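You operate a simulated robot arm through the tools that you are given. There is no shell and no other tool. Be economical: measure what you need, move in short steps, check, and stop when the job is done.

The job below is to be done with a simulated two-armed robot. You get a single attempt, and the scene is never put back.

Task
Dry both damp leather shoes at the setting that the boot dryer names for leather.
Fine: warm air cracks leather; leave each on its grille till dry; dial off, then both on the oak bench.

Only the result counts: the job must be done as asked and must still hold three seconds after the hand-in. Knocking over, shifting, dropping, spilling or breaking anything else fails it.

Robot
Two 7-joint arms with fingered hands on one trunk that stands fixed in place. Base frame: the origin is at the foot of the trunk, x ahead of it, y to its left, z up. Units: mm, degrees, N and s.
The left shoulder is at [99, 128, 1086], the right one opposite. Payload 5 kg a hand.
The tool frame of a hand sits at the grasp point between the pads (the TCP): z along the fingers, y along the line on which they close. The tips reach 37 mm beyond it. The gripper opens to 124 mm. The gripper's body begins 43 mm behind the TCP. The gripper is a hand of 3 fingers: y runs from the thumb to the fingers, the wrist lies at [-21, -116, -203] in the tool frame, and closing takes about 1.5 s.
Orientation is that of the tool frame in the base frame, as a unit quaternion [w, x, y, z]. With the fingers straight down and the wrist toward the robot, the tool's x, y and z point along [0, 1, 0], [1, 0, 0] and [0, 0, -1] of the base frame.

Tools
- The arms move only by the tool send_rows. It takes "left_steps", "right_steps" or both (then of equal length, played together; a hand with none holds still); each is a list of rows, each a list of 7 numbers: the shift along the base's x, y, z in cm, then the turn, a rotation vector about the base's x, y, z in rad, then the closure in counts, from 0 (fully open) to 255 (shut). In form: [[dx, dy, dz, rx, ry, rz, jaw], ...]. A call has 1 to 12 rows; each row is the pose to reach, as a shift and turn from the pose commanded when the call began. Each row takes 0.2 s and may step no farther than 50 mm and 8.6 degrees from the row before; otherwise, or with a gripper value out of range, the whole call is refused. A pose out of reach is approached as far as the arm can. The call stops where the force on the tool passes 40 N (or 10 N more than at its start, if that is more) or the arm is blocked; 0.2 s more then pass. The fingers move at their own pace (about 45 mm/s each) and stop on an object; they squeeze with about 32 N. The grip force told is the motor's: it shows also when the fingers shut on nothing. Time passes only in rows, and 0.2 s behind the last, so rows that repeat a pose let the fingers close. It gives the time, the measured TCP pose, the force on the tool (base axes), the opening and the grip force at its end, in the units of the frame above (readings bear some noise), with the torque about the TCP (base axes, N m) and any sound that the robot's microphone picked up.
- Cameras (640 x 400 px; columns grow to the right, rows downward): "scene" is now at [252.8, -51, 1261.9]; the picture's right is [-0.56, -0.83, 0.00], its down [-0.35, 0.24, -0.91] and it looks along [0.75, -0.51, -0.42] (base axes); focal length 226 px, centre (320, 200). "left" rides on the left gripper at [-72, -104, -154] in its tool frame; the picture's right is [-0.83, -0.26, 0.49], its down [0.51, -0.72, 0.47] and it looks along [0.23, 0.64, 0.73] (tool axes); focal length 243 px, centre (320, 200). "right" rides on the right gripper at [72, -104, -154] in its tool frame; the picture's right is [-0.83, 0.26, -0.49], its down [-0.51, -0.72, 0.47] and it looks along [-0.23, 0.64, 0.73] (tool axes); focal length 243 px, centre (320, 200). There is no depth. A picture from a camera that has moved, and an enlarged one, comes with that camera's place and axes in the base frame and with its lens.
- get_image(camera): a new picture of that camera. The clock stands still meanwhile.
- slide_trunk(by): slides the trunk up (or, below 0, down) by that many mm; the arms and the scene camera ride with it, the base frame stays. It gives what a move gives, with no picture.
- preshape(shape, hand): the hand has 3 fingers and takes this shape, open, in about a second: jaw (thumb against the fingers, like two jaws); tri (thumb and two fingers); tip (a fingertip pinch); poke (one finger out to press); point (the index stretched); flat (the hand flat); cup (the hand cupped); fist (a fist). The gripper value then closes the fingers along that shape, each until it touches; the sizes above hold for jaw. It gives what a move gives, with no picture.
- aim_head(pan, tilt): turns the head with the scene camera to pan (to the left, within 80 degrees either way) and tilt (down, from -29 to 69), counted from straight ahead of the robot. It gives what a move gives.
- zoom(camera, box): a new picture of the part [left, top, right, bottom] of that camera's present view, enlarged. The clock stands still meanwhile.
- finish_job(): hands the job in; it is judged then, once.

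Work in short steps. Places have to be worked out from the pictures, the camera data and where the tool is seen: move nearer, look again, correct. Check each grasp and each placing, and mend what went wrong. You have 120 turns and 86 pictures in all, those below and enlarged ones among them. Open the grippers and draw the arms clear of the work before you hand the job in, unless the task says otherwise; then end with one line.

The tools are called after ">>>" as a command line: name --argument value ..., lists and objects as JSON in quotes. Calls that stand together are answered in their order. send_rows: Moves the arms, as the interface text tells. Its arguments: {"type":"object","properties":{"left_steps":{"type":"array","items":{"type":"array","items":{"type":"number"}}},"right_steps":{"type":"array","items":{"type":"array","items":{"type":"number"}}}},"required":[]} The other tools are called the same way: slide_trunk (by) slides the trunk up or down; preshape (shape, hand) gives the hand a shape; aim_head (pan, tilt) turns the head that bears the scene camera; get_image (camera) takes a picture; zoom (camera, box) takes an enlarged picture of a part of a camera's view; finish_job () hands the job in.

At the start:

```text
time: 0.0
left_tool_pos: [653.8, -118.4, 1202.2]
left_tcp_rot: [0.0, 0.707, 0.707, 0.0]
left_ft_force: [-0.5, 0.6, -0.8]
left_torque: [0.02, 0.01, -0.01]
left_grip_width: 123.7
left_finger_force: 0.0
left_shape: jaw
right_tool_pos: [388.8, -521.6, 1181.3]
right_tcp_rot: [0.0, 0.707, 0.707, 0.0]
right_ft_force: [0.3, 0.0, 0.1]
right_torque: [0.03, 0.01, 0.0]
right_grip_width: 123.9
right_finger_force: 0.1
right_shape: jaw
trunk travel left (down, up): [-275.0, 288.0]
head pan, tilt: [-34.2, 24.8]
```

scene: 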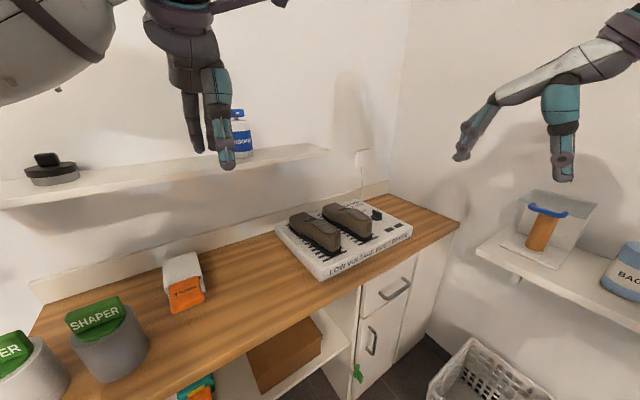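
right: 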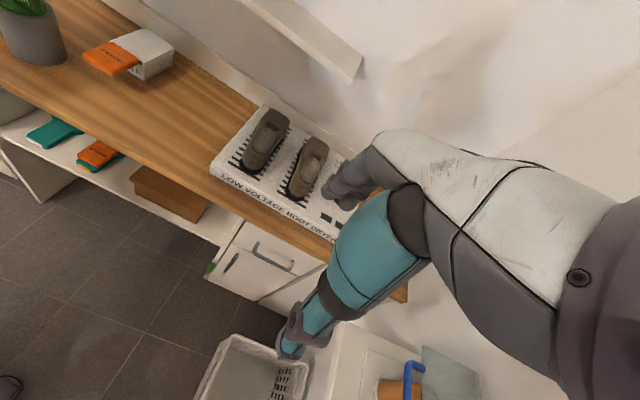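
left: 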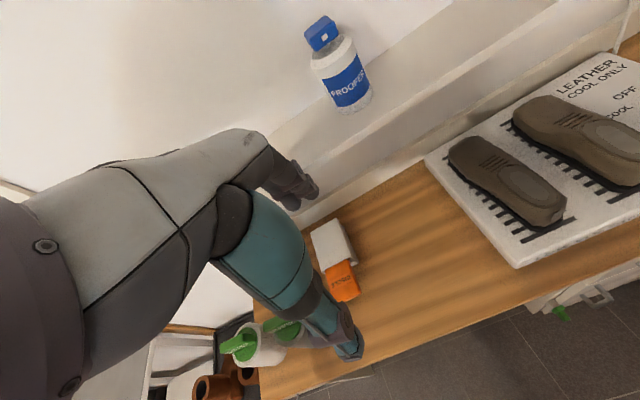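

The dryer with both shoes stands on the counter, and it appears to say "LEATHER COOL ONLY". I zoom in to read the dial and labels.

>>> zoom --camera "scene" --box '[260, 140, 470, 290]'

>>> zoom --camera "left" --box '[420, 40, 640, 280]'

```text
2.67 times, centred on (365, 215) of scene
camera zoom: at [252.8, -51.0, 1261.9], right [-0.56, -0.83, 0.0], down [-0.35, 0.24, -0.91], along [0.75, -0.51, -0.42], focal length 603 px, centre (200, 160)
```

zoom: 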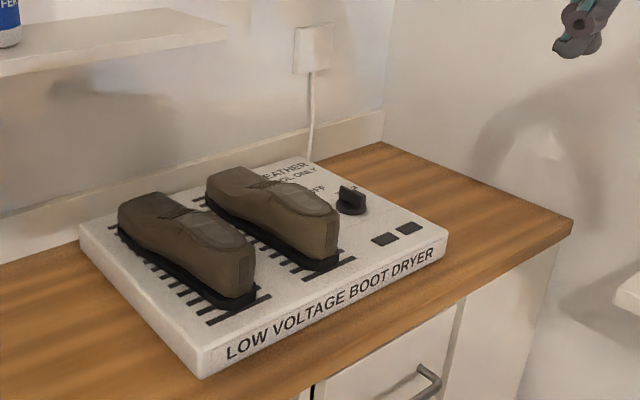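

```text
1.67 times, centred on (530, 160) of left
camera zoom: at [549.8, -190.7, 1353.3], right [-0.26, -0.83, -0.49], down [-0.72, 0.51, -0.47], along [0.64, 0.23, -0.73], focal length 404 px, centre (-30, 267)
```

zoom: 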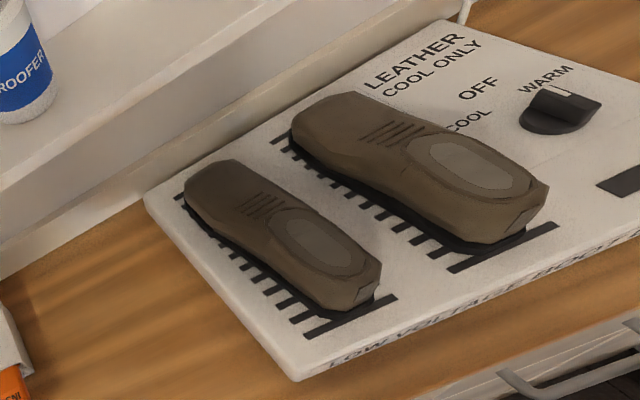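

The dial has OFF, COOL and WARM marks. I look around for the oak bench and other items.

>>> aim_head --pan 20 --tilt 40

>>> get_image --camera "scene"

>>> aim_head --pan -75 --tilt 45

>>> get_image --camera "scene"

>>> aim_head --pan -25 --tilt 45

>>> get_image --camera "scene"

```text
time: 1.2
left_tool_pos: [654.0, -118.7, 1200.7]
left_tcp_rot: [0.0, 0.706, 0.708, 0.0]
left_ft_force: [-0.4, 0.4, -0.4]
left_torque: [0.01, 0.01, -0.01]
left_grip_width: 123.8
left_finger_force: 0.0
left_shape: jaw
right_tool_pos: [386.3, -521.6, 1180.4]
right_tcp_rot: [0.0, 0.707, 0.707, 0.0]
right_ft_force: [-0.2, 1.2, 0.2]
right_torque: [-0.01, 0.01, -0.02]
right_grip_width: 123.5
right_finger_force: 0.1
right_shape: jaw
trunk travel left (down, up): [-275.0, 288.0]
head pan, tilt: [20.0, 40.0]
```

```text
80 pictures are left
camera scene: at [256.4, 29.8, 1238.3], right [0.34, -0.94, 0.0], down [-0.6, -0.22, -0.77], along [0.72, 0.26, -0.64], focal length 226 px, centre (320, 200)
```

scene: 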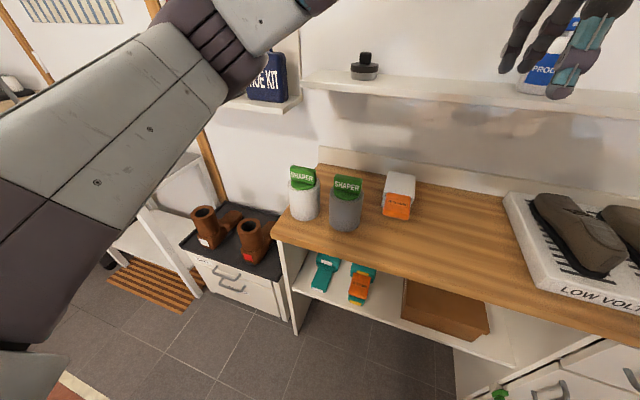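

```text
time: 2.9
left_tool_pos: [654.1, -119.0, 1201.0]
left_tcp_rot: [0.0, 0.706, 0.708, 0.0]
left_ft_force: [-0.7, 0.3, 0.2]
left_torque: [0.04, 0.02, 0.04]
left_grip_width: 123.5
left_finger_force: 0.1
left_shape: jaw
right_tool_pos: [386.7, -520.6, 1180.7]
right_tcp_rot: [-0.001, 0.707, 0.707, 0.001]
right_ft_force: [-0.4, 0.0, -0.7]
right_torque: [0.03, -0.02, 0.0]
right_grip_width: 123.4
right_finger_force: 0.0
right_shape: jaw
trunk travel left (down, up): [-275.0, 288.0]
head pan, tilt: [-75.0, 45.0]
```

```text
79 pictures are left
camera scene: at [197.6, -77.7, 1231.0], right [-0.97, -0.26, 0.0], down [-0.18, 0.68, -0.71], along [0.18, -0.68, -0.71], focal length 226 px, centre (320, 200)
```

scene: 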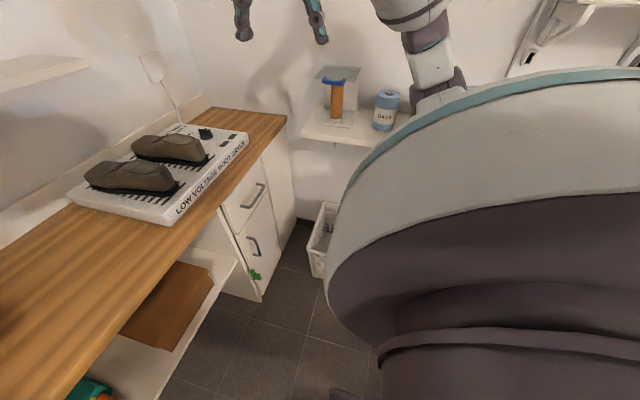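

```text
time: 4.1
left_tool_pos: [653.9, -118.4, 1200.2]
left_tcp_rot: [0.001, 0.707, 0.708, 0.0]
left_ft_force: [-0.3, 0.3, 0.0]
left_torque: [-0.02, 0.0, 0.04]
left_grip_width: 123.5
left_finger_force: 0.0
left_shape: jaw
right_tool_pos: [386.8, -521.3, 1181.0]
right_tcp_rot: [-0.001, 0.707, 0.707, 0.0]
right_ft_force: [0.3, -0.1, 0.6]
right_torque: [-0.02, 0.03, 0.0]
right_grip_width: 123.8
right_finger_force: 0.1
right_shape: jaw
trunk travel left (down, up): [-275.0, 288.0]
head pan, tilt: [-25.0, 45.0]
```

```text
78 pictures are left
camera scene: at [250.2, -33.6, 1231.0], right [-0.42, -0.91, 0.0], down [-0.64, 0.3, -0.71], along [0.64, -0.3, -0.71], focal length 226 px, centre (320, 200)
```

scene: 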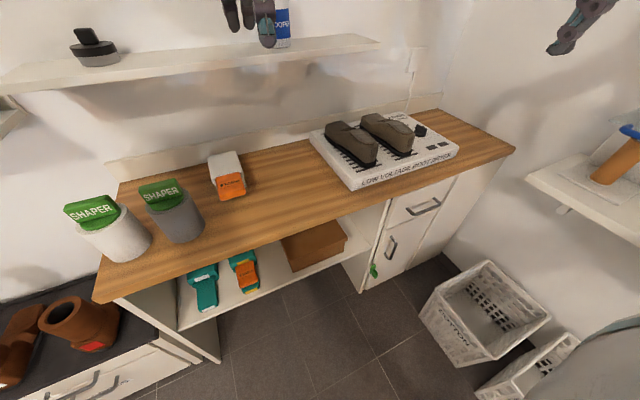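

The wooden counter serves as the oak bench; the dial sits around [772,-671], shoes near [785,-400] and [787,-544], counter z≈780. I zoom tightly on the dial.

>>> zoom --camera "left" --box '[550, 40, 640, 140]'

>>> zoom --camera "scene" --box '[370, 100, 470, 180]'

```text
4.00 times, centred on (595, 90) of left
camera zoom: at [549.8, -190.7, 1353.3], right [-0.26, -0.83, -0.49], down [-0.72, 0.51, -0.47], along [0.64, 0.23, -0.73], focal length 970 px, centre (-780, 640)
```

zoom: 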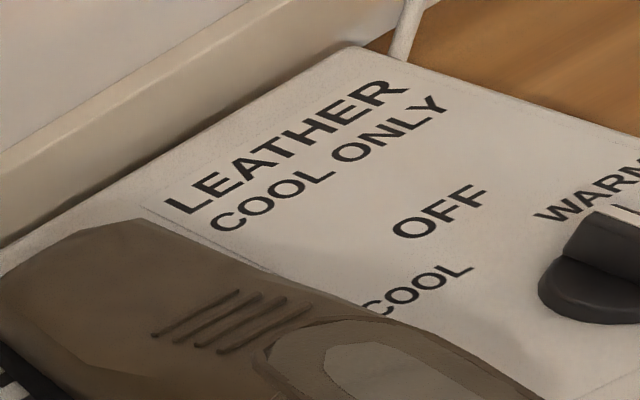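

```text
5.00 times, centred on (420, 140) of scene
camera zoom: at [250.2, -33.6, 1231.0], right [-0.42, -0.91, 0.0], down [-0.64, 0.3, -0.71], along [0.64, -0.3, -0.71], focal length 1130 px, centre (-180, 500)
```

zoom: 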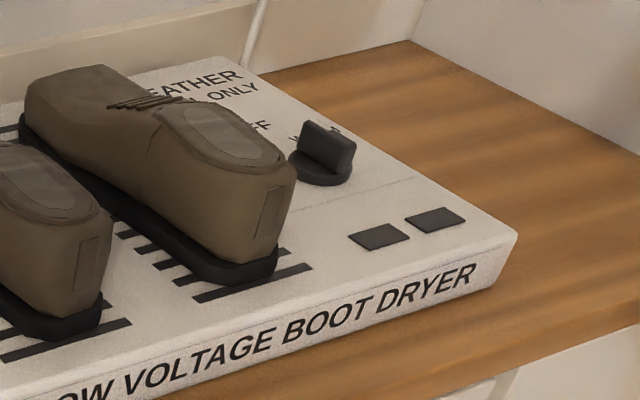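

The dial's pointer seems to be near WARM, but I need a view from nearer. I turn the right hand -90° about z and move it over the front of the dryer (high up), while moving the left hand away to the left.

>>> send_rows --right_steps '[[2, 0, -1, 0, 0, -0.143, 0], [4, 0, -2, 0, 0, -0.286, 0], [6, 0, -4, 0, 0, -0.429, 0], [8, 0, -5, 0, 0, -0.571, 0], [10, 0, -6, 0, 0, -0.714, 0], [12, 0, -8, 0, 0, -0.857, 0], [14, 0, -9, 0, 0, -1.0, 0], [16, 0, -10, 0, 0, -1.143, 0], [18, 0, -12, 0, 0, -1.286, 0], [19, 0, -13, 0, 0, -1.429, 0], [20, 0, -14, 0, 0, -1.571, 0], [20, 0, -15, 0, 0, -1.571, 0]]' --left_steps '[[-1, 2, 0, 0, 0, 0, 0], [-3, 5, 0, 0, 0, 0, 0], [-5, 8, 0, 0, 0, 0, 0], [-7, 11, 0, 0, 0, 0, 0], [-9, 14, 0, 0, 0, 0, 0], [-11, 17, 0, 0, 0, 0, 0], [-13, 20, 0, 0, 0, 0, 0], [-15, 23, 0, 0, 0, 0, 0], [-17, 26, 0, 0, 0, 0, 0], [-18, 29, 0, 0, 0, 0, 0], [-20, 32, 0, 0, 0, 0, 0], [-20, 32, 0, 0, 0, 0, 0]]'

>>> get_image --camera "right"

>>> get_image --camera "scene"

```text
time: 6.7
left_tool_pos: [454.0, 198.9, 1200.2]
left_tcp_rot: [-0.001, 0.707, 0.708, -0.001]
left_ft_force: [-0.2, 0.3, 0.3]
left_torque: [0.0, -0.01, 0.04]
left_grip_width: 123.4
left_finger_force: 0.1
left_shape: jaw
right_tool_pos: [588.0, -521.4, 1029.5]
right_tcp_rot: [-0.002, 1.0, -0.002, 0.0]
right_ft_force: [1.0, -0.7, -0.9]
right_torque: [0.02, -0.01, 0.01]
right_grip_width: 123.8
right_finger_force: 0.1
right_shape: jaw
trunk travel left (down, up): [-275.0, 288.0]
head pan, tilt: [-25.0, 45.0]
```

```text
75 pictures are left
camera right: at [660.7, -417.3, 1182.9], right [-0.83, -0.26, 0.49], down [-0.51, 0.72, -0.47], along [-0.23, -0.64, -0.73], focal length 243 px, centre (320, 200)
```

right: 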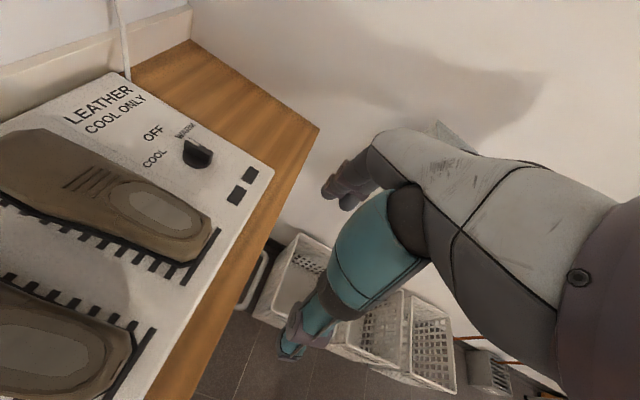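

```text
74 pictures are left
camera scene: at [250.9, -35.1, 1230.8], right [-0.42, -0.91, 0.0], down [-0.64, 0.3, -0.71], along [0.64, -0.3, -0.71], focal length 226 px, centre (320, 200)
```

scene: 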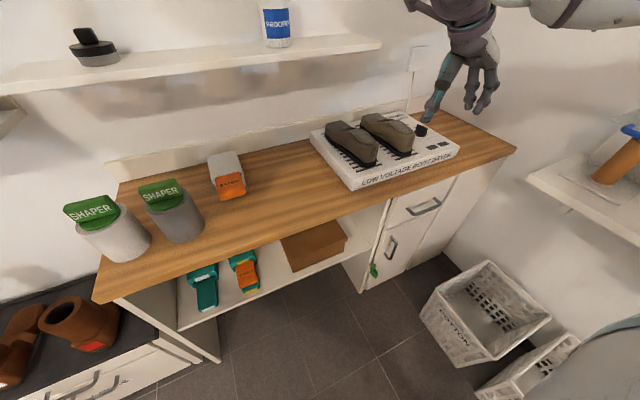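

>>> zoom --camera "right" --box '[60, 80, 290, 220]'

>>> zoom --camera "right" --box '[135, 115, 225, 175]'

```text
2.78 times, centred on (175, 150) of right
camera zoom: at [660.7, -417.3, 1182.9], right [-0.83, -0.26, 0.49], down [-0.51, 0.72, -0.47], along [-0.23, -0.64, -0.73], focal length 675 px, centre (724, 339)
```

zoom: 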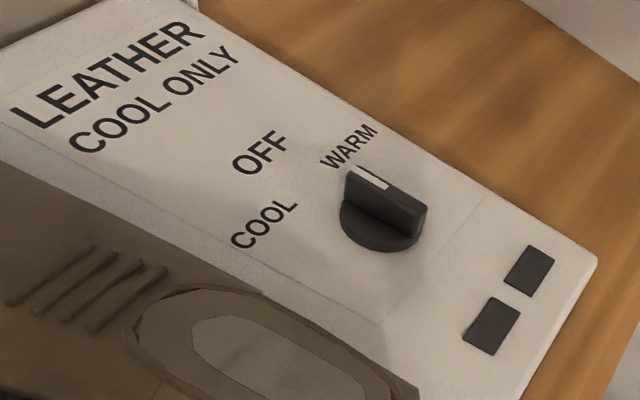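

```text
6.67 times, centred on (180, 145) of right
camera zoom: at [660.7, -417.3, 1182.9], right [-0.83, -0.26, 0.49], down [-0.51, 0.72, -0.47], along [-0.23, -0.64, -0.73], focal length 1618 px, centre (1253, 567)
```

zoom: 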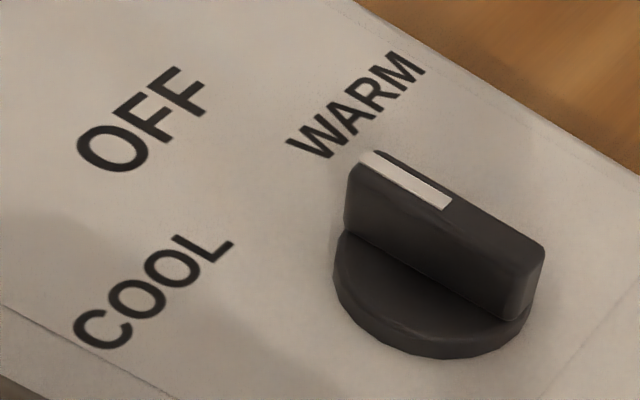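

The knob's white mark points to +x, i.e. to OFF; COOL is about 40° counter-clockwise from it. The knob's centre is about [774,-677], top ≈843. I move the hand above it with the jaw half closed.

>>> send_rows --right_steps '[[4, -3, 0, 0, 0, 0, 60], [8, -6, -1, 0, 0, 0, 130], [12, -10, -3, 0, 0, 0, 130], [16, -13, -5, 0, 0, 0, 130], [18.6, -15.6, -7, 0, 0, 0, 130], [18.6, -15.6, -9, 0, 0, 0, 130], [18.6, -15.6, -9, 0, 0, 0, 130]]'

>>> get_image --camera "right"

>>> zoom --camera "scene" --box '[310, 50, 510, 180]'

```text
refused: row 2 steps farther than a row can; nothing moved
```

```text
71 pictures are left
camera right: at [660.7, -417.3, 1182.9], right [-0.83, -0.26, 0.49], down [-0.51, 0.72, -0.47], along [-0.23, -0.64, -0.73], focal length 243 px, centre (320, 200)
```

right: 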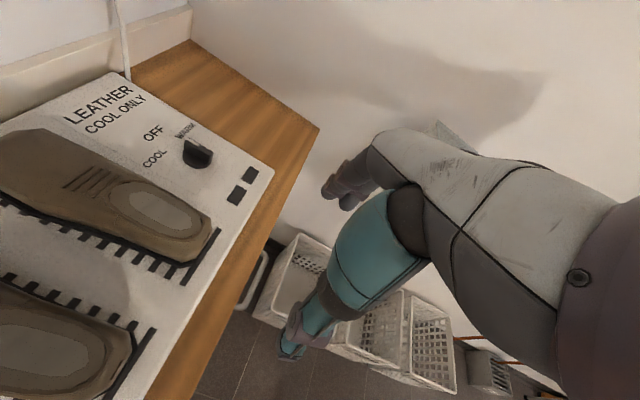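

```text
3.08 times, centred on (410, 115) of scene
camera zoom: at [250.9, -35.1, 1230.8], right [-0.42, -0.91, 0.0], down [-0.64, 0.3, -0.71], along [0.64, -0.3, -0.71], focal length 695 px, centre (43, 462)
```

zoom: 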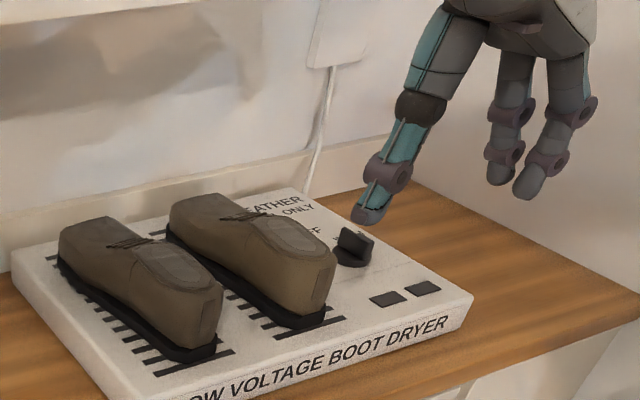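

The steps were slightly too long; I resend with smaller ones.

>>> send_rows --right_steps '[[3, -2.5, 0, 0, 0, 0, 60], [6, -5, -1, 0, 0, 0, 130], [9, -7.5, -2, 0, 0, 0, 130], [12, -10, -3, 0, 0, 0, 130], [15, -12.5, -5, 0, 0, 0, 130], [18, -15, -6.5, 0, 0, 0, 130], [18.6, -15.6, -9, 0, 0, 0, 130], [18.6, -15.6, -9, 0, 0, 0, 130]]'

>>> get_image --camera "right"

>>> zoom --camera "scene" --box '[310, 50, 510, 180]'

```text
time: 8.5
left_tool_pos: [452.3, 201.4, 1200.1]
left_tcp_rot: [0.0, 0.706, 0.708, 0.0]
left_ft_force: [-0.2, 1.0, -0.2]
left_torque: [0.0, 0.01, -0.01]
left_grip_width: 123.3
left_finger_force: 0.1
left_shape: jaw
right_tool_pos: [774.2, -675.9, 943.4]
right_tcp_rot: [0.001, 1.0, 0.0, 0.0]
right_ft_force: [0.2, -0.6, 0.6]
right_torque: [-0.02, 0.02, 0.03]
right_grip_width: 60.8
right_finger_force: 0.0
right_shape: jaw
trunk travel left (down, up): [-275.0, 288.0]
head pan, tilt: [-25.0, 45.0]
```

```text
69 pictures are left
camera right: at [846.3, -571.0, 1096.6], right [-0.83, -0.26, 0.49], down [-0.51, 0.72, -0.47], along [-0.23, -0.64, -0.73], focal length 243 px, centre (320, 200)
```

right: 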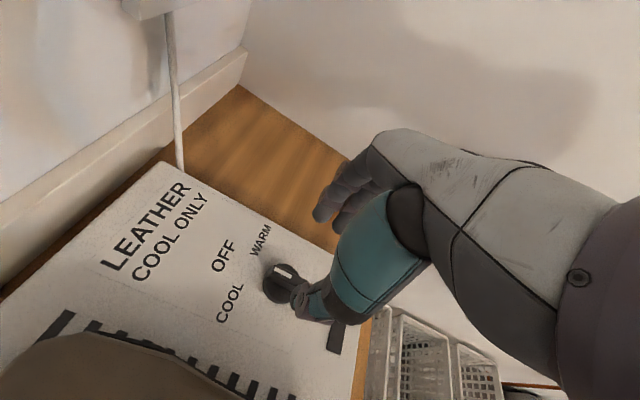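

```text
3.08 times, centred on (410, 115) of scene
camera zoom: at [249.9, -33.1, 1231.1], right [-0.42, -0.91, 0.0], down [-0.64, 0.3, -0.71], along [0.64, -0.3, -0.71], focal length 695 px, centre (43, 462)
```

zoom: 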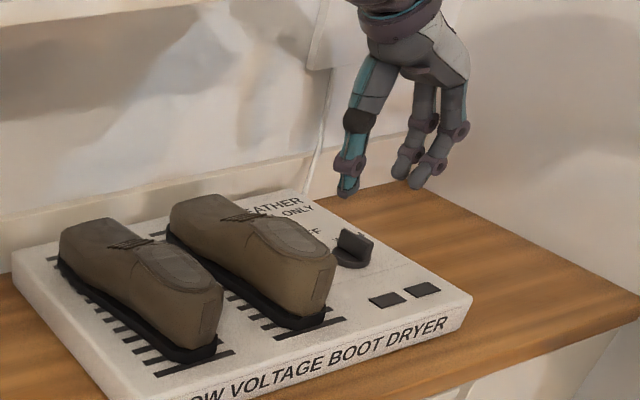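

Reach is fine. I zoom in for the knob position relative to the hand.

>>> zoom --camera "right" --box '[190, 200, 390, 360]'

```text
2.50 times, centred on (290, 280) of right
camera zoom: at [846.3, -571.0, 1096.6], right [-0.83, -0.26, 0.49], down [-0.51, 0.72, -0.47], along [-0.23, -0.64, -0.73], focal length 606 px, centre (395, 0)
```

zoom: 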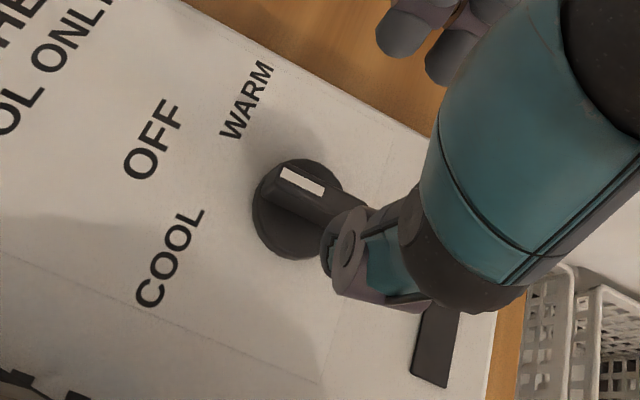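

The knob's bar lies along x at y≈-675, centre x≈770. I descend to TCP z≈863 with the jaw around the bar.

>>> send_rows --right_steps '[[-0.2, 0.1, -2, 0, 0, 0, 130], [-0.4, 0.1, -4, 0, 0, 0, 130], [-0.4, 0.1, -6, 0, 0, 0, 130], [-0.4, 0.1, -7, 0, 0, 0, 130], [-0.4, 0.1, -8, 0, 0, 0, 130], [-0.4, 0.1, -8, 0, 0, 0, 130]]'

>>> zoom --camera "scene" --box '[350, 50, 490, 180]'

>>> zoom --camera "right" --box '[190, 160, 430, 360]'

```text
time: 9.9
left_tool_pos: [453.0, 203.1, 1200.3]
left_tcp_rot: [0.001, 0.707, 0.708, -0.001]
left_ft_force: [0.7, 0.4, -0.3]
left_torque: [-0.01, 0.01, 0.01]
left_grip_width: 123.9
left_finger_force: 0.0
left_shape: jaw
right_tool_pos: [768.7, -675.9, 863.3]
right_tcp_rot: [0.001, 1.0, -0.001, 0.002]
right_ft_force: [0.6, -1.8, 14.1]
right_torque: [0.02, -0.15, 0.02]
right_grip_width: 61.2
right_finger_force: 0.1
right_shape: jaw
trunk travel left (down, up): [-275.0, 288.0]
head pan, tilt: [-25.0, 45.0]
```

```text
3.08 times, centred on (420, 115) of scene
camera zoom: at [248.9, -32.5, 1231.5], right [-0.42, -0.91, 0.0], down [-0.64, 0.3, -0.71], along [0.64, -0.3, -0.71], focal length 695 px, centre (12, 462)
```

zoom: 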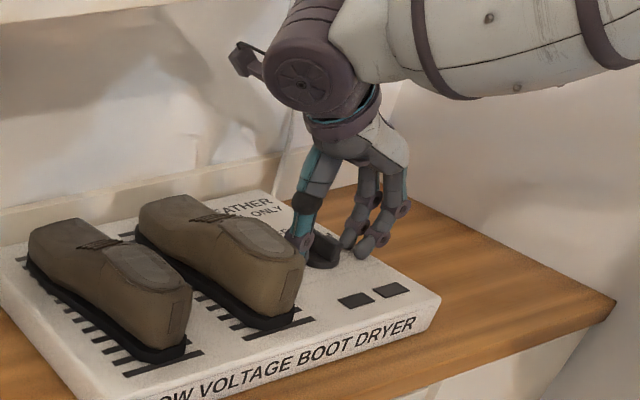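

```text
2.00 times, centred on (310, 260) of right
camera zoom: at [840.8, -570.5, 1016.4], right [-0.83, -0.26, 0.49], down [-0.51, 0.72, -0.47], along [-0.23, -0.64, -0.73], focal length 485 px, centre (340, 80)
```

zoom: 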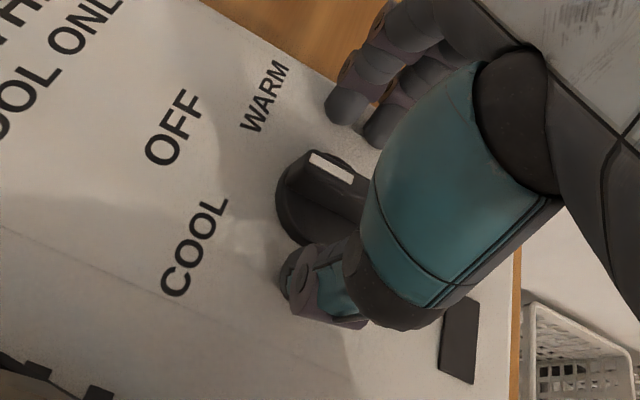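

There's 14 N upward contact, so the tips touch the dryer surface (z≈826), putting the knob at y≈-670. I rise 6 mm, shift 5 mm and close.

>>> send_rows --right_steps '[[0, 0.3, 0.7, 0, 0, 0, 130], [0.1, 0.5, 0.7, 0, 0, 0, 160], [0.1, 0.5, 0.7, 0, 0, 0, 190], [0.1, 0.5, 0.7, 0, 0, 0, 220], [0.1, 0.5, 0.7, 0, 0, 0, 255], [0.1, 0.5, 0.7, 0, 0, 0, 255], [0.1, 0.5, 0.7, 0, 0, 0, 255], [0.1, 0.5, 0.7, 0, 0, 0, 255]]'

>>> zoom --camera "right" --box '[190, 160, 430, 360]'

```text
time: 11.7
left_tool_pos: [452.5, 200.8, 1201.4]
left_tcp_rot: [0.0, 0.706, 0.708, 0.0]
left_ft_force: [0.1, 0.3, -0.3]
left_torque: [-0.02, 0.01, -0.02]
left_grip_width: 123.7
left_finger_force: 0.1
left_shape: jaw
right_tool_pos: [769.1, -672.8, 869.9]
right_tcp_rot: [0.001, 1.0, 0.001, 0.001]
right_ft_force: [1.6, -9.0, 14.7]
right_torque: [-0.61, -0.11, 0.0]
right_grip_width: 19.4
right_finger_force: 32.3
right_shape: jaw
trunk travel left (down, up): [-275.0, 288.0]
head pan, tilt: [-25.0, 45.0]
```

```text
2.00 times, centred on (310, 260) of right
camera zoom: at [841.3, -566.0, 1022.6], right [-0.83, -0.26, 0.49], down [-0.51, 0.72, -0.47], along [-0.23, -0.64, -0.73], focal length 485 px, centre (340, 80)
```

zoom: 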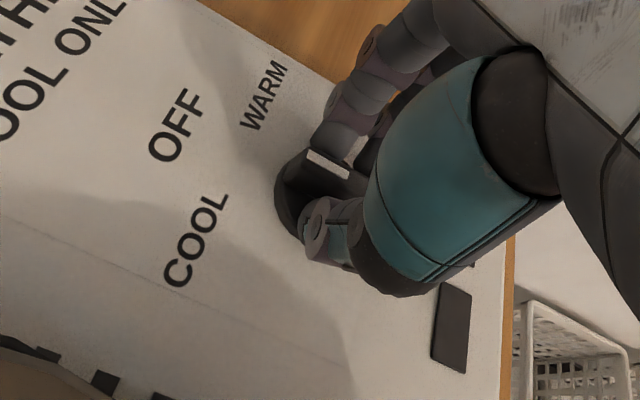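

The bar is gripped (19 mm). I relax the pressure slightly and turn counter-clockwise about 40°.

>>> send_rows --right_steps '[[0, -0.2, 0.3, 0, 0, 0, 255], [0, -0.2, 0.3, 0, 0, 0.14, 255], [0, -0.2, 0.3, 0, 0, 0.28, 255], [0, -0.2, 0.3, 0, 0, 0.42, 255], [0, -0.2, 0.3, 0, 0, 0.56, 255], [0, -0.2, 0.3, 0, 0, 0.7, 255], [0, -0.2, 0.3, 0, 0, 0.7, 255]]'

>>> zoom --camera "right" --box '[190, 160, 430, 360]'

>>> zoom --camera "scene" --box '[350, 50, 490, 180]'

```text
time: 13.3
left_tool_pos: [454.0, 199.6, 1200.1]
left_tcp_rot: [-0.001, 0.706, 0.708, 0.0]
left_ft_force: [-0.1, -0.1, 0.1]
left_torque: [-0.04, 0.01, 0.0]
left_grip_width: 123.6
left_finger_force: 0.0
left_shape: jaw
right_tool_pos: [770.8, -674.2, 871.8]
right_tcp_rot: [0.0, 0.939, 0.344, -0.001]
right_ft_force: [2.4, 0.8, -4.1]
right_torque: [0.01, -0.1, 0.03]
right_grip_width: 17.8
right_finger_force: 32.7
right_shape: jaw
trunk travel left (down, up): [-275.0, 288.0]
head pan, tilt: [-25.0, 45.0]
```

```text
2.00 times, centred on (310, 260) of right
camera zoom: at [758.6, -545.8, 1023.5], right [-0.46, -0.74, 0.49], down [-0.85, 0.22, -0.47], along [0.24, -0.64, -0.73], focal length 485 px, centre (340, 80)
```

zoom: 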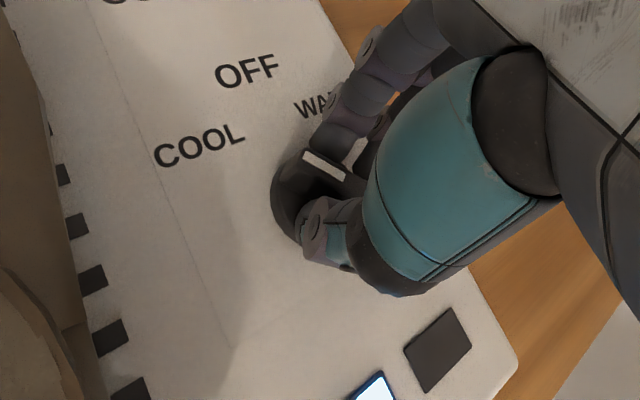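

```text
3.08 times, centred on (420, 115) of scene
camera zoom: at [251.0, -33.6, 1230.8], right [-0.42, -0.91, 0.0], down [-0.64, 0.3, -0.71], along [0.64, -0.3, -0.71], focal length 695 px, centre (12, 462)
```

zoom: 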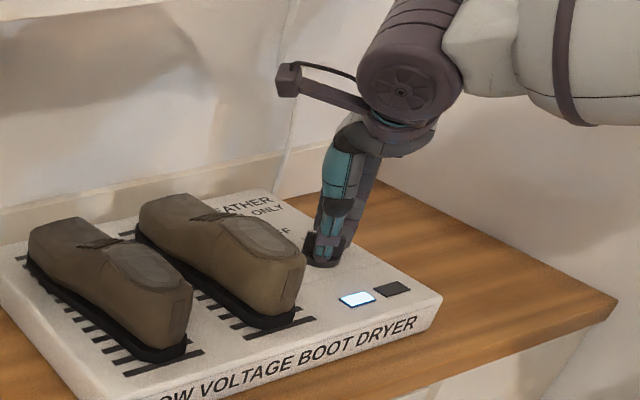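

The dial has turned and the left lamp glows bluish: cool is on. I release, rise and check the pointer.

>>> send_rows --right_steps '[[0, 0, 0, 0, 0, 0, 200], [0, 0, 0, 0, 0, 0, 160], [0, 0, 0, 0, 0, 0, 130], [0, 0, 0, 0, 0, 0, 130], [0, 0, 3, 0, 0, 0, 130], [0, 0, 7, 0, 0, 0, 130], [-1, 2, 11, 0, 0, 0, 130]]'

>>> zoom --camera "right" --box '[130, 120, 430, 360]'

>>> zoom --camera "scene" --box '[310, 70, 490, 190]'

```text
time: 14.9
left_tool_pos: [452.0, 202.2, 1200.2]
left_tcp_rot: [0.001, 0.706, 0.708, -0.001]
left_ft_force: [0.8, 0.7, 0.2]
left_torque: [0.0, -0.05, 0.01]
left_grip_width: 123.4
left_finger_force: 0.2
left_shape: jaw
right_tool_pos: [758.5, -650.9, 984.2]
right_tcp_rot: [0.001, 0.939, 0.343, 0.001]
right_ft_force: [-0.7, 0.2, -0.6]
right_torque: [0.0, -0.04, 0.0]
right_grip_width: 60.5
right_finger_force: 0.1
right_shape: jaw
trunk travel left (down, up): [-275.0, 288.0]
head pan, tilt: [-25.0, 45.0]
```

```text
1.67 times, centred on (280, 240) of right
camera zoom: at [746.2, -523.1, 1137.4], right [-0.47, -0.73, 0.49], down [-0.85, 0.22, -0.47], along [0.24, -0.64, -0.73], focal length 404 px, centre (387, 133)
```

zoom: 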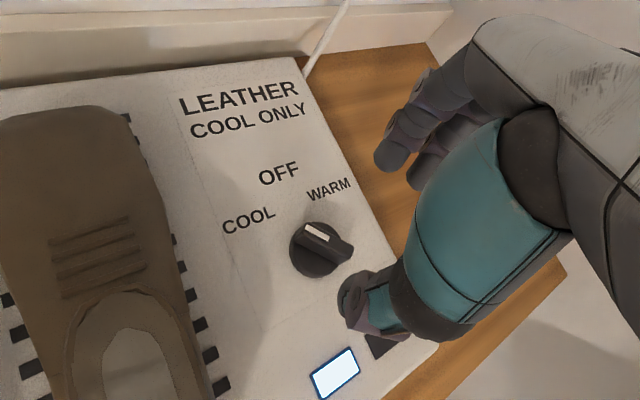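

```text
3.33 times, centred on (400, 130) of scene
camera zoom: at [248.9, -32.3, 1231.4], right [-0.42, -0.91, 0.0], down [-0.64, 0.3, -0.71], along [0.64, -0.3, -0.71], focal length 753 px, centre (53, 433)
```

zoom: 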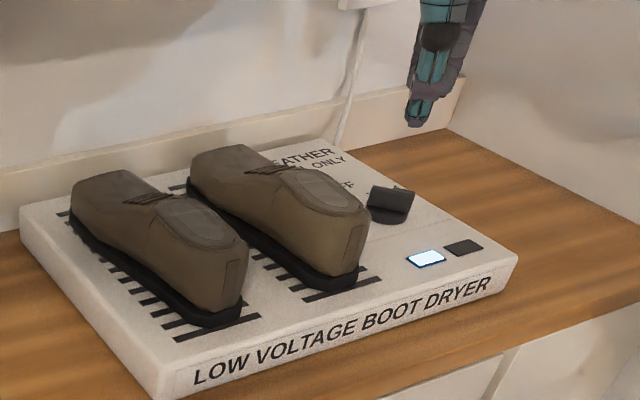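

The pointer is at COOL and the lamp is lit. Now I wait, watching shoes and lamps.

>>> send_rows --right_steps '[[0, 0, 0, 0, 0, 0, 130], [0, 0, 0, 0, 0, 0, 130], [0, 0, 0, 0, 0, 0, 130], [0, 0, 0, 0, 0, 0, 130], [0, 0, 0, 0, 0, 0, 130], [0, 0, 0, 0, 0, 0, 130], [0, 0, 0, 0, 0, 0, 130], [0, 0, 0, 0, 0, 0, 130], [0, 0, 0, 0, 0, 0, 130], [0, 0, 0, 0, 0, 0, 130], [0, 0, 0, 0, 0, 0, 130], [0, 0, 0, 0, 0, 0, 130]]'

>>> send_rows --right_steps '[[0, 0, 0, 0, 0, 0, 130], [0, 0, 0, 0, 0, 0, 130], [0, 0, 0, 0, 0, 0, 130], [0, 0, 0, 0, 0, 0, 130], [0, 0, 0, 0, 0, 0, 130], [0, 0, 0, 0, 0, 0, 130], [0, 0, 0, 0, 0, 0, 130], [0, 0, 0, 0, 0, 0, 130], [0, 0, 0, 0, 0, 0, 130], [0, 0, 0, 0, 0, 0, 130], [0, 0, 0, 0, 0, 0, 130], [0, 0, 0, 0, 0, 0, 130]]'

>>> zoom --camera "scene" --box '[310, 70, 490, 190]'

```text
time: 17.5
left_tool_pos: [452.4, 200.5, 1200.3]
left_tcp_rot: [0.0, 0.706, 0.708, -0.001]
left_ft_force: [-0.2, 0.9, -0.4]
left_torque: [-0.02, 0.02, 0.01]
left_grip_width: 123.8
left_finger_force: 0.0
left_shape: jaw
right_tool_pos: [759.6, -652.2, 982.9]
right_tcp_rot: [0.001, 0.939, 0.344, 0.001]
right_ft_force: [-0.5, -0.2, -0.2]
right_torque: [0.0, 0.01, 0.03]
right_grip_width: 60.3
right_finger_force: 0.1
right_shape: jaw
trunk travel left (down, up): [-275.0, 288.0]
head pan, tilt: [-25.0, 45.0]
```

```text
time: 20.1
left_tool_pos: [453.8, 201.1, 1199.3]
left_tcp_rot: [0.0, 0.706, 0.708, 0.0]
left_ft_force: [0.1, 0.1, -0.9]
left_torque: [0.0, -0.01, -0.03]
left_grip_width: 123.4
left_finger_force: 0.0
left_shape: jaw
right_tool_pos: [759.3, -651.6, 983.2]
right_tcp_rot: [-0.001, 0.939, 0.343, 0.0]
right_ft_force: [-0.3, 0.3, 0.7]
right_torque: [-0.02, -0.04, -0.01]
right_grip_width: 60.5
right_finger_force: 0.0
right_shape: jaw
trunk travel left (down, up): [-275.0, 288.0]
head pan, tilt: [-25.0, 45.0]
```

```text
3.33 times, centred on (400, 130) of scene
camera zoom: at [250.2, -33.6, 1231.0], right [-0.42, -0.91, 0.0], down [-0.64, 0.3, -0.71], along [0.64, -0.3, -0.71], focal length 753 px, centre (53, 433)
```

zoom: 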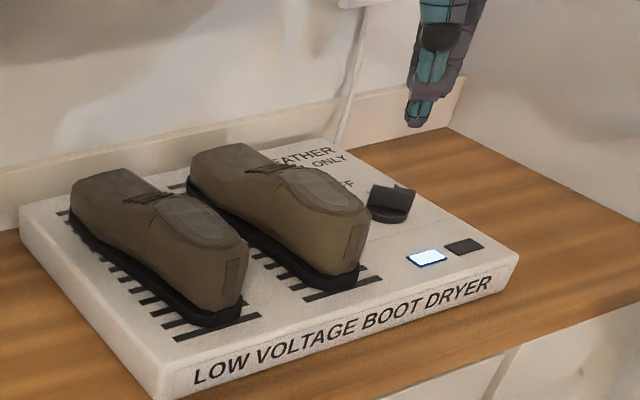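

Left shoe may be lightening slightly. I keep waiting.

>>> send_rows --right_steps '[[0, 0, 0, 0, 0, 0, 130], [0, 0, 0, 0, 0, 0, 130], [0, 0, 0, 0, 0, 0, 130], [0, 0, 0, 0, 0, 0, 130], [0, 0, 0, 0, 0, 0, 130], [0, 0, 0, 0, 0, 0, 130], [0, 0, 0, 0, 0, 0, 130], [0, 0, 0, 0, 0, 0, 130], [0, 0, 0, 0, 0, 0, 130], [0, 0, 0, 0, 0, 0, 130], [0, 0, 0, 0, 0, 0, 130], [0, 0, 0, 0, 0, 0, 130]]'

>>> send_rows --right_steps '[[0, 0, 0, 0, 0, 0, 130], [0, 0, 0, 0, 0, 0, 130], [0, 0, 0, 0, 0, 0, 130], [0, 0, 0, 0, 0, 0, 130], [0, 0, 0, 0, 0, 0, 130], [0, 0, 0, 0, 0, 0, 130], [0, 0, 0, 0, 0, 0, 130], [0, 0, 0, 0, 0, 0, 130], [0, 0, 0, 0, 0, 0, 130], [0, 0, 0, 0, 0, 0, 130], [0, 0, 0, 0, 0, 0, 130], [0, 0, 0, 0, 0, 0, 130]]'

>>> send_rows --right_steps '[[0, 0, 0, 0, 0, 0, 130], [0, 0, 0, 0, 0, 0, 130], [0, 0, 0, 0, 0, 0, 130], [0, 0, 0, 0, 0, 0, 130], [0, 0, 0, 0, 0, 0, 130], [0, 0, 0, 0, 0, 0, 130], [0, 0, 0, 0, 0, 0, 130], [0, 0, 0, 0, 0, 0, 130], [0, 0, 0, 0, 0, 0, 130], [0, 0, 0, 0, 0, 0, 130], [0, 0, 0, 0, 0, 0, 130], [0, 0, 0, 0, 0, 0, 130]]'

>>> zoom --camera "scene" --box '[310, 70, 490, 190]'

```text
time: 22.7
left_tool_pos: [453.1, 200.4, 1199.7]
left_tcp_rot: [0.001, 0.706, 0.708, 0.0]
left_ft_force: [0.2, 0.1, -0.4]
left_torque: [0.0, 0.01, 0.03]
left_grip_width: 123.6
left_finger_force: 0.2
left_shape: jaw
right_tool_pos: [759.0, -652.8, 983.4]
right_tcp_rot: [0.0, 0.939, 0.343, 0.001]
right_ft_force: [-0.3, 0.1, -0.9]
right_torque: [0.02, 0.0, -0.02]
right_grip_width: 60.3
right_finger_force: 0.1
right_shape: jaw
trunk travel left (down, up): [-275.0, 288.0]
head pan, tilt: [-25.0, 45.0]
```

```text
time: 25.3
left_tool_pos: [452.7, 200.5, 1201.6]
left_tcp_rot: [0.0, 0.707, 0.707, 0.0]
left_ft_force: [-0.8, 0.4, 0.5]
left_torque: [0.02, 0.02, 0.01]
left_grip_width: 123.7
left_finger_force: 0.0
left_shape: jaw
right_tool_pos: [759.2, -651.4, 983.1]
right_tcp_rot: [0.0, 0.939, 0.343, 0.0]
right_ft_force: [0.1, 0.1, -0.7]
right_torque: [0.0, -0.01, 0.01]
right_grip_width: 60.3
right_finger_force: 0.0
right_shape: jaw
trunk travel left (down, up): [-275.0, 288.0]
head pan, tilt: [-25.0, 45.0]
```

```text
time: 27.9
left_tool_pos: [453.4, 200.7, 1200.0]
left_tcp_rot: [0.0, 0.706, 0.708, 0.0]
left_ft_force: [0.3, 0.1, 0.7]
left_torque: [0.02, -0.01, 0.01]
left_grip_width: 123.7
left_finger_force: 0.2
left_shape: jaw
right_tool_pos: [758.8, -652.9, 983.2]
right_tcp_rot: [0.0, 0.939, 0.343, 0.0]
right_ft_force: [0.2, -0.4, 0.9]
right_torque: [0.01, -0.02, 0.02]
right_grip_width: 60.6
right_finger_force: 0.0
right_shape: jaw
trunk travel left (down, up): [-275.0, 288.0]
head pan, tilt: [-25.0, 45.0]
```

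```text
3.33 times, centred on (400, 130) of scene
camera zoom: at [250.2, -33.6, 1231.0], right [-0.42, -0.91, 0.0], down [-0.64, 0.3, -0.71], along [0.64, -0.3, -0.71], focal length 753 px, centre (53, 433)
```

zoom: 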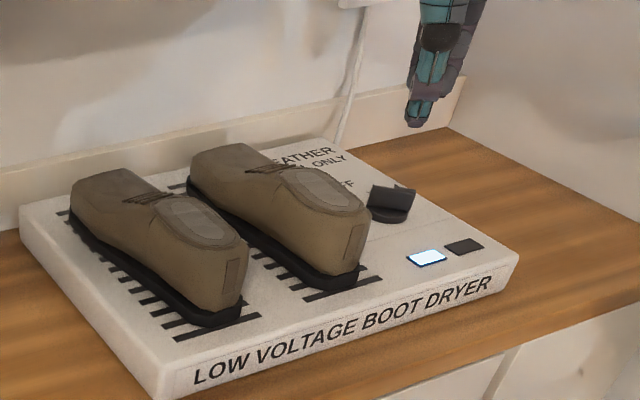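

The shoes are gradually growing lighter. I wait longer until the colour settles.

>>> send_rows --right_steps '[[0, 0, 0, 0, 0, 0, 130], [0, 0, 0, 0, 0, 0, 130], [0, 0, 0, 0, 0, 0, 130], [0, 0, 0, 0, 0, 0, 130], [0, 0, 0, 0, 0, 0, 130], [0, 0, 0, 0, 0, 0, 130], [0, 0, 0, 0, 0, 0, 130], [0, 0, 0, 0, 0, 0, 130], [0, 0, 0, 0, 0, 0, 130], [0, 0, 0, 0, 0, 0, 130], [0, 0, 0, 0, 0, 0, 130], [0, 0, 0, 0, 0, 0, 130]]'

>>> send_rows --right_steps '[[0, 0, 0, 0, 0, 0, 130], [0, 0, 0, 0, 0, 0, 130], [0, 0, 0, 0, 0, 0, 130], [0, 0, 0, 0, 0, 0, 130], [0, 0, 0, 0, 0, 0, 130], [0, 0, 0, 0, 0, 0, 130], [0, 0, 0, 0, 0, 0, 130], [0, 0, 0, 0, 0, 0, 130], [0, 0, 0, 0, 0, 0, 130], [0, 0, 0, 0, 0, 0, 130], [0, 0, 0, 0, 0, 0, 130], [0, 0, 0, 0, 0, 0, 130]]'

>>> send_rows --right_steps '[[0, 0, 0, 0, 0, 0, 130], [0, 0, 0, 0, 0, 0, 130], [0, 0, 0, 0, 0, 0, 130], [0, 0, 0, 0, 0, 0, 130], [0, 0, 0, 0, 0, 0, 130], [0, 0, 0, 0, 0, 0, 130], [0, 0, 0, 0, 0, 0, 130], [0, 0, 0, 0, 0, 0, 130], [0, 0, 0, 0, 0, 0, 130], [0, 0, 0, 0, 0, 0, 130], [0, 0, 0, 0, 0, 0, 130], [0, 0, 0, 0, 0, 0, 130]]'

>>> send_rows --right_steps '[[0, 0, 0, 0, 0, 0, 130], [0, 0, 0, 0, 0, 0, 130], [0, 0, 0, 0, 0, 0, 130], [0, 0, 0, 0, 0, 0, 130], [0, 0, 0, 0, 0, 0, 130], [0, 0, 0, 0, 0, 0, 130], [0, 0, 0, 0, 0, 0, 130], [0, 0, 0, 0, 0, 0, 130], [0, 0, 0, 0, 0, 0, 130], [0, 0, 0, 0, 0, 0, 130], [0, 0, 0, 0, 0, 0, 130], [0, 0, 0, 0, 0, 0, 130]]'

>>> zoom --camera "scene" --box '[310, 70, 490, 190]'

```text
time: 30.5
left_tool_pos: [454.3, 201.9, 1199.9]
left_tcp_rot: [0.0, 0.706, 0.708, 0.0]
left_ft_force: [-0.3, -0.5, 1.0]
left_torque: [0.0, -0.01, 0.01]
left_grip_width: 123.6
left_finger_force: 0.0
left_shape: jaw
right_tool_pos: [759.9, -652.1, 982.7]
right_tcp_rot: [0.0, 0.939, 0.343, 0.001]
right_ft_force: [-0.6, 0.5, -0.7]
right_torque: [-0.03, 0.0, -0.02]
right_grip_width: 60.5
right_finger_force: 0.1
right_shape: jaw
trunk travel left (down, up): [-275.0, 288.0]
head pan, tilt: [-25.0, 45.0]
```

```text
time: 33.1
left_tool_pos: [453.5, 201.0, 1200.1]
left_tcp_rot: [0.001, 0.707, 0.708, -0.001]
left_ft_force: [0.1, 0.7, 0.0]
left_torque: [-0.01, 0.0, 0.02]
left_grip_width: 123.9
left_finger_force: 0.0
left_shape: jaw
right_tool_pos: [758.5, -653.2, 983.7]
right_tcp_rot: [0.0, 0.939, 0.343, -0.001]
right_ft_force: [-0.1, -1.8, 0.0]
right_torque: [0.03, -0.02, -0.01]
right_grip_width: 60.5
right_finger_force: 0.2
right_shape: jaw
trunk travel left (down, up): [-275.0, 288.0]
head pan, tilt: [-25.0, 45.0]
```

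```text
time: 35.7
left_tool_pos: [453.1, 201.1, 1200.5]
left_tcp_rot: [0.0, 0.707, 0.707, 0.0]
left_ft_force: [0.1, -0.2, 0.7]
left_torque: [0.01, 0.03, 0.0]
left_grip_width: 123.4
left_finger_force: 0.0
left_shape: jaw
right_tool_pos: [758.7, -651.4, 984.2]
right_tcp_rot: [0.0, 0.939, 0.343, 0.0]
right_ft_force: [0.8, -0.1, 0.1]
right_torque: [0.01, 0.0, -0.03]
right_grip_width: 60.6
right_finger_force: 0.0
right_shape: jaw
trunk travel left (down, up): [-275.0, 288.0]
head pan, tilt: [-25.0, 45.0]
```

```text
time: 38.3
left_tool_pos: [453.3, 200.3, 1200.5]
left_tcp_rot: [0.0, 0.706, 0.708, 0.0]
left_ft_force: [-0.4, -0.9, -0.2]
left_torque: [-0.02, 0.03, -0.01]
left_grip_width: 123.8
left_finger_force: 0.0
left_shape: jaw
right_tool_pos: [760.2, -652.4, 983.6]
right_tcp_rot: [0.0, 0.94, 0.342, 0.001]
right_ft_force: [-0.5, -0.7, -0.6]
right_torque: [0.01, -0.02, 0.01]
right_grip_width: 60.5
right_finger_force: 0.0
right_shape: jaw
trunk travel left (down, up): [-275.0, 288.0]
head pan, tilt: [-25.0, 45.0]
```

```text
3.33 times, centred on (400, 130) of scene
camera zoom: at [250.2, -33.6, 1231.0], right [-0.42, -0.91, 0.0], down [-0.64, 0.3, -0.71], along [0.64, -0.3, -0.71], focal length 753 px, centre (53, 433)
```

zoom: 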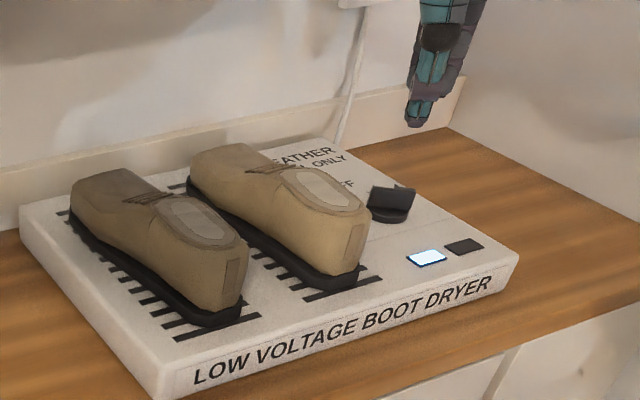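

Both lighten, the right one faster. I keep waiting.

>>> send_rows --right_steps '[[0, 0, 0, 0, 0, 0, 130], [0, 0, 0, 0, 0, 0, 130], [0, 0, 0, 0, 0, 0, 130], [0, 0, 0, 0, 0, 0, 130], [0, 0, 0, 0, 0, 0, 130], [0, 0, 0, 0, 0, 0, 130], [0, 0, 0, 0, 0, 0, 130], [0, 0, 0, 0, 0, 0, 130], [0, 0, 0, 0, 0, 0, 130], [0, 0, 0, 0, 0, 0, 130], [0, 0, 0, 0, 0, 0, 130], [0, 0, 0, 0, 0, 0, 130]]'

>>> send_rows --right_steps '[[0, 0, 0, 0, 0, 0, 130], [0, 0, 0, 0, 0, 0, 130], [0, 0, 0, 0, 0, 0, 130], [0, 0, 0, 0, 0, 0, 130], [0, 0, 0, 0, 0, 0, 130], [0, 0, 0, 0, 0, 0, 130], [0, 0, 0, 0, 0, 0, 130], [0, 0, 0, 0, 0, 0, 130], [0, 0, 0, 0, 0, 0, 130], [0, 0, 0, 0, 0, 0, 130], [0, 0, 0, 0, 0, 0, 130], [0, 0, 0, 0, 0, 0, 130]]'

>>> send_rows --right_steps '[[0, 0, 0, 0, 0, 0, 130], [0, 0, 0, 0, 0, 0, 130], [0, 0, 0, 0, 0, 0, 130], [0, 0, 0, 0, 0, 0, 130], [0, 0, 0, 0, 0, 0, 130], [0, 0, 0, 0, 0, 0, 130], [0, 0, 0, 0, 0, 0, 130], [0, 0, 0, 0, 0, 0, 130], [0, 0, 0, 0, 0, 0, 130], [0, 0, 0, 0, 0, 0, 130], [0, 0, 0, 0, 0, 0, 130], [0, 0, 0, 0, 0, 0, 130]]'

>>> send_rows --right_steps '[[0, 0, 0, 0, 0, 0, 130], [0, 0, 0, 0, 0, 0, 130], [0, 0, 0, 0, 0, 0, 130], [0, 0, 0, 0, 0, 0, 130], [0, 0, 0, 0, 0, 0, 130], [0, 0, 0, 0, 0, 0, 130], [0, 0, 0, 0, 0, 0, 130], [0, 0, 0, 0, 0, 0, 130], [0, 0, 0, 0, 0, 0, 130], [0, 0, 0, 0, 0, 0, 130], [0, 0, 0, 0, 0, 0, 130], [0, 0, 0, 0, 0, 0, 130]]'

>>> zoom --camera "scene" --box '[310, 70, 490, 190]'

```text
time: 40.9
left_tool_pos: [453.4, 200.3, 1199.7]
left_tcp_rot: [0.0, 0.706, 0.708, 0.0]
left_ft_force: [0.0, 0.2, 0.1]
left_torque: [-0.02, -0.01, -0.02]
left_grip_width: 123.7
left_finger_force: 0.1
left_shape: jaw
right_tool_pos: [758.2, -650.7, 982.5]
right_tcp_rot: [0.0, 0.94, 0.342, 0.0]
right_ft_force: [0.2, -1.2, -0.4]
right_torque: [0.02, -0.03, 0.0]
right_grip_width: 60.6
right_finger_force: 0.0
right_shape: jaw
trunk travel left (down, up): [-275.0, 288.0]
head pan, tilt: [-25.0, 45.0]
```

```text
time: 43.5
left_tool_pos: [453.6, 200.9, 1199.9]
left_tcp_rot: [0.0, 0.706, 0.708, 0.0]
left_ft_force: [0.5, 0.0, 0.6]
left_torque: [0.01, 0.03, 0.03]
left_grip_width: 124.0
left_finger_force: 0.1
left_shape: jaw
right_tool_pos: [759.1, -651.8, 982.9]
right_tcp_rot: [0.0, 0.939, 0.343, 0.0]
right_ft_force: [-0.1, -1.0, 1.4]
right_torque: [-0.02, 0.0, -0.02]
right_grip_width: 60.2
right_finger_force: 0.0
right_shape: jaw
trunk travel left (down, up): [-275.0, 288.0]
head pan, tilt: [-25.0, 45.0]
```

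```text
time: 46.1
left_tool_pos: [453.5, 201.0, 1200.0]
left_tcp_rot: [0.0, 0.706, 0.708, 0.0]
left_ft_force: [0.0, 0.6, 0.1]
left_torque: [-0.01, -0.04, 0.01]
left_grip_width: 123.8
left_finger_force: 0.1
left_shape: jaw
right_tool_pos: [759.8, -652.6, 982.2]
right_tcp_rot: [-0.001, 0.939, 0.343, 0.0]
right_ft_force: [-0.9, -0.4, -0.5]
right_torque: [-0.01, 0.02, 0.02]
right_grip_width: 60.4
right_finger_force: 0.0
right_shape: jaw
trunk travel left (down, up): [-275.0, 288.0]
head pan, tilt: [-25.0, 45.0]
```

```text
time: 48.7
left_tool_pos: [453.4, 200.8, 1199.0]
left_tcp_rot: [0.0, 0.707, 0.708, -0.001]
left_ft_force: [0.7, -0.7, -0.4]
left_torque: [0.01, -0.03, 0.04]
left_grip_width: 123.7
left_finger_force: 0.1
left_shape: jaw
right_tool_pos: [760.2, -652.5, 983.3]
right_tcp_rot: [0.0, 0.939, 0.343, 0.0]
right_ft_force: [0.4, -0.3, -0.1]
right_torque: [-0.01, 0.0, -0.01]
right_grip_width: 60.6
right_finger_force: 0.1
right_shape: jaw
trunk travel left (down, up): [-275.0, 288.0]
head pan, tilt: [-25.0, 45.0]
```

```text
3.33 times, centred on (400, 130) of scene
camera zoom: at [250.2, -33.6, 1231.0], right [-0.42, -0.91, 0.0], down [-0.64, 0.3, -0.71], along [0.64, -0.3, -0.71], focal length 753 px, centre (53, 433)
```

zoom: 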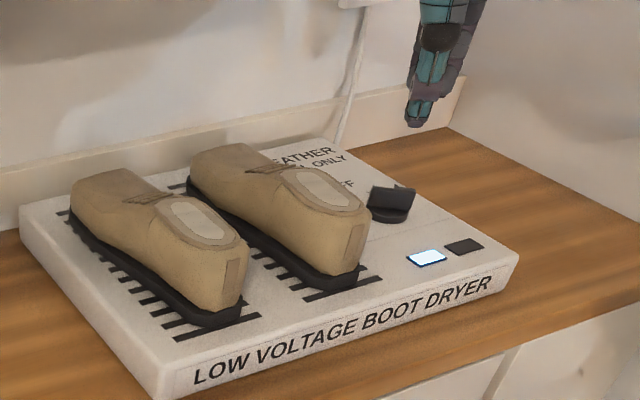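

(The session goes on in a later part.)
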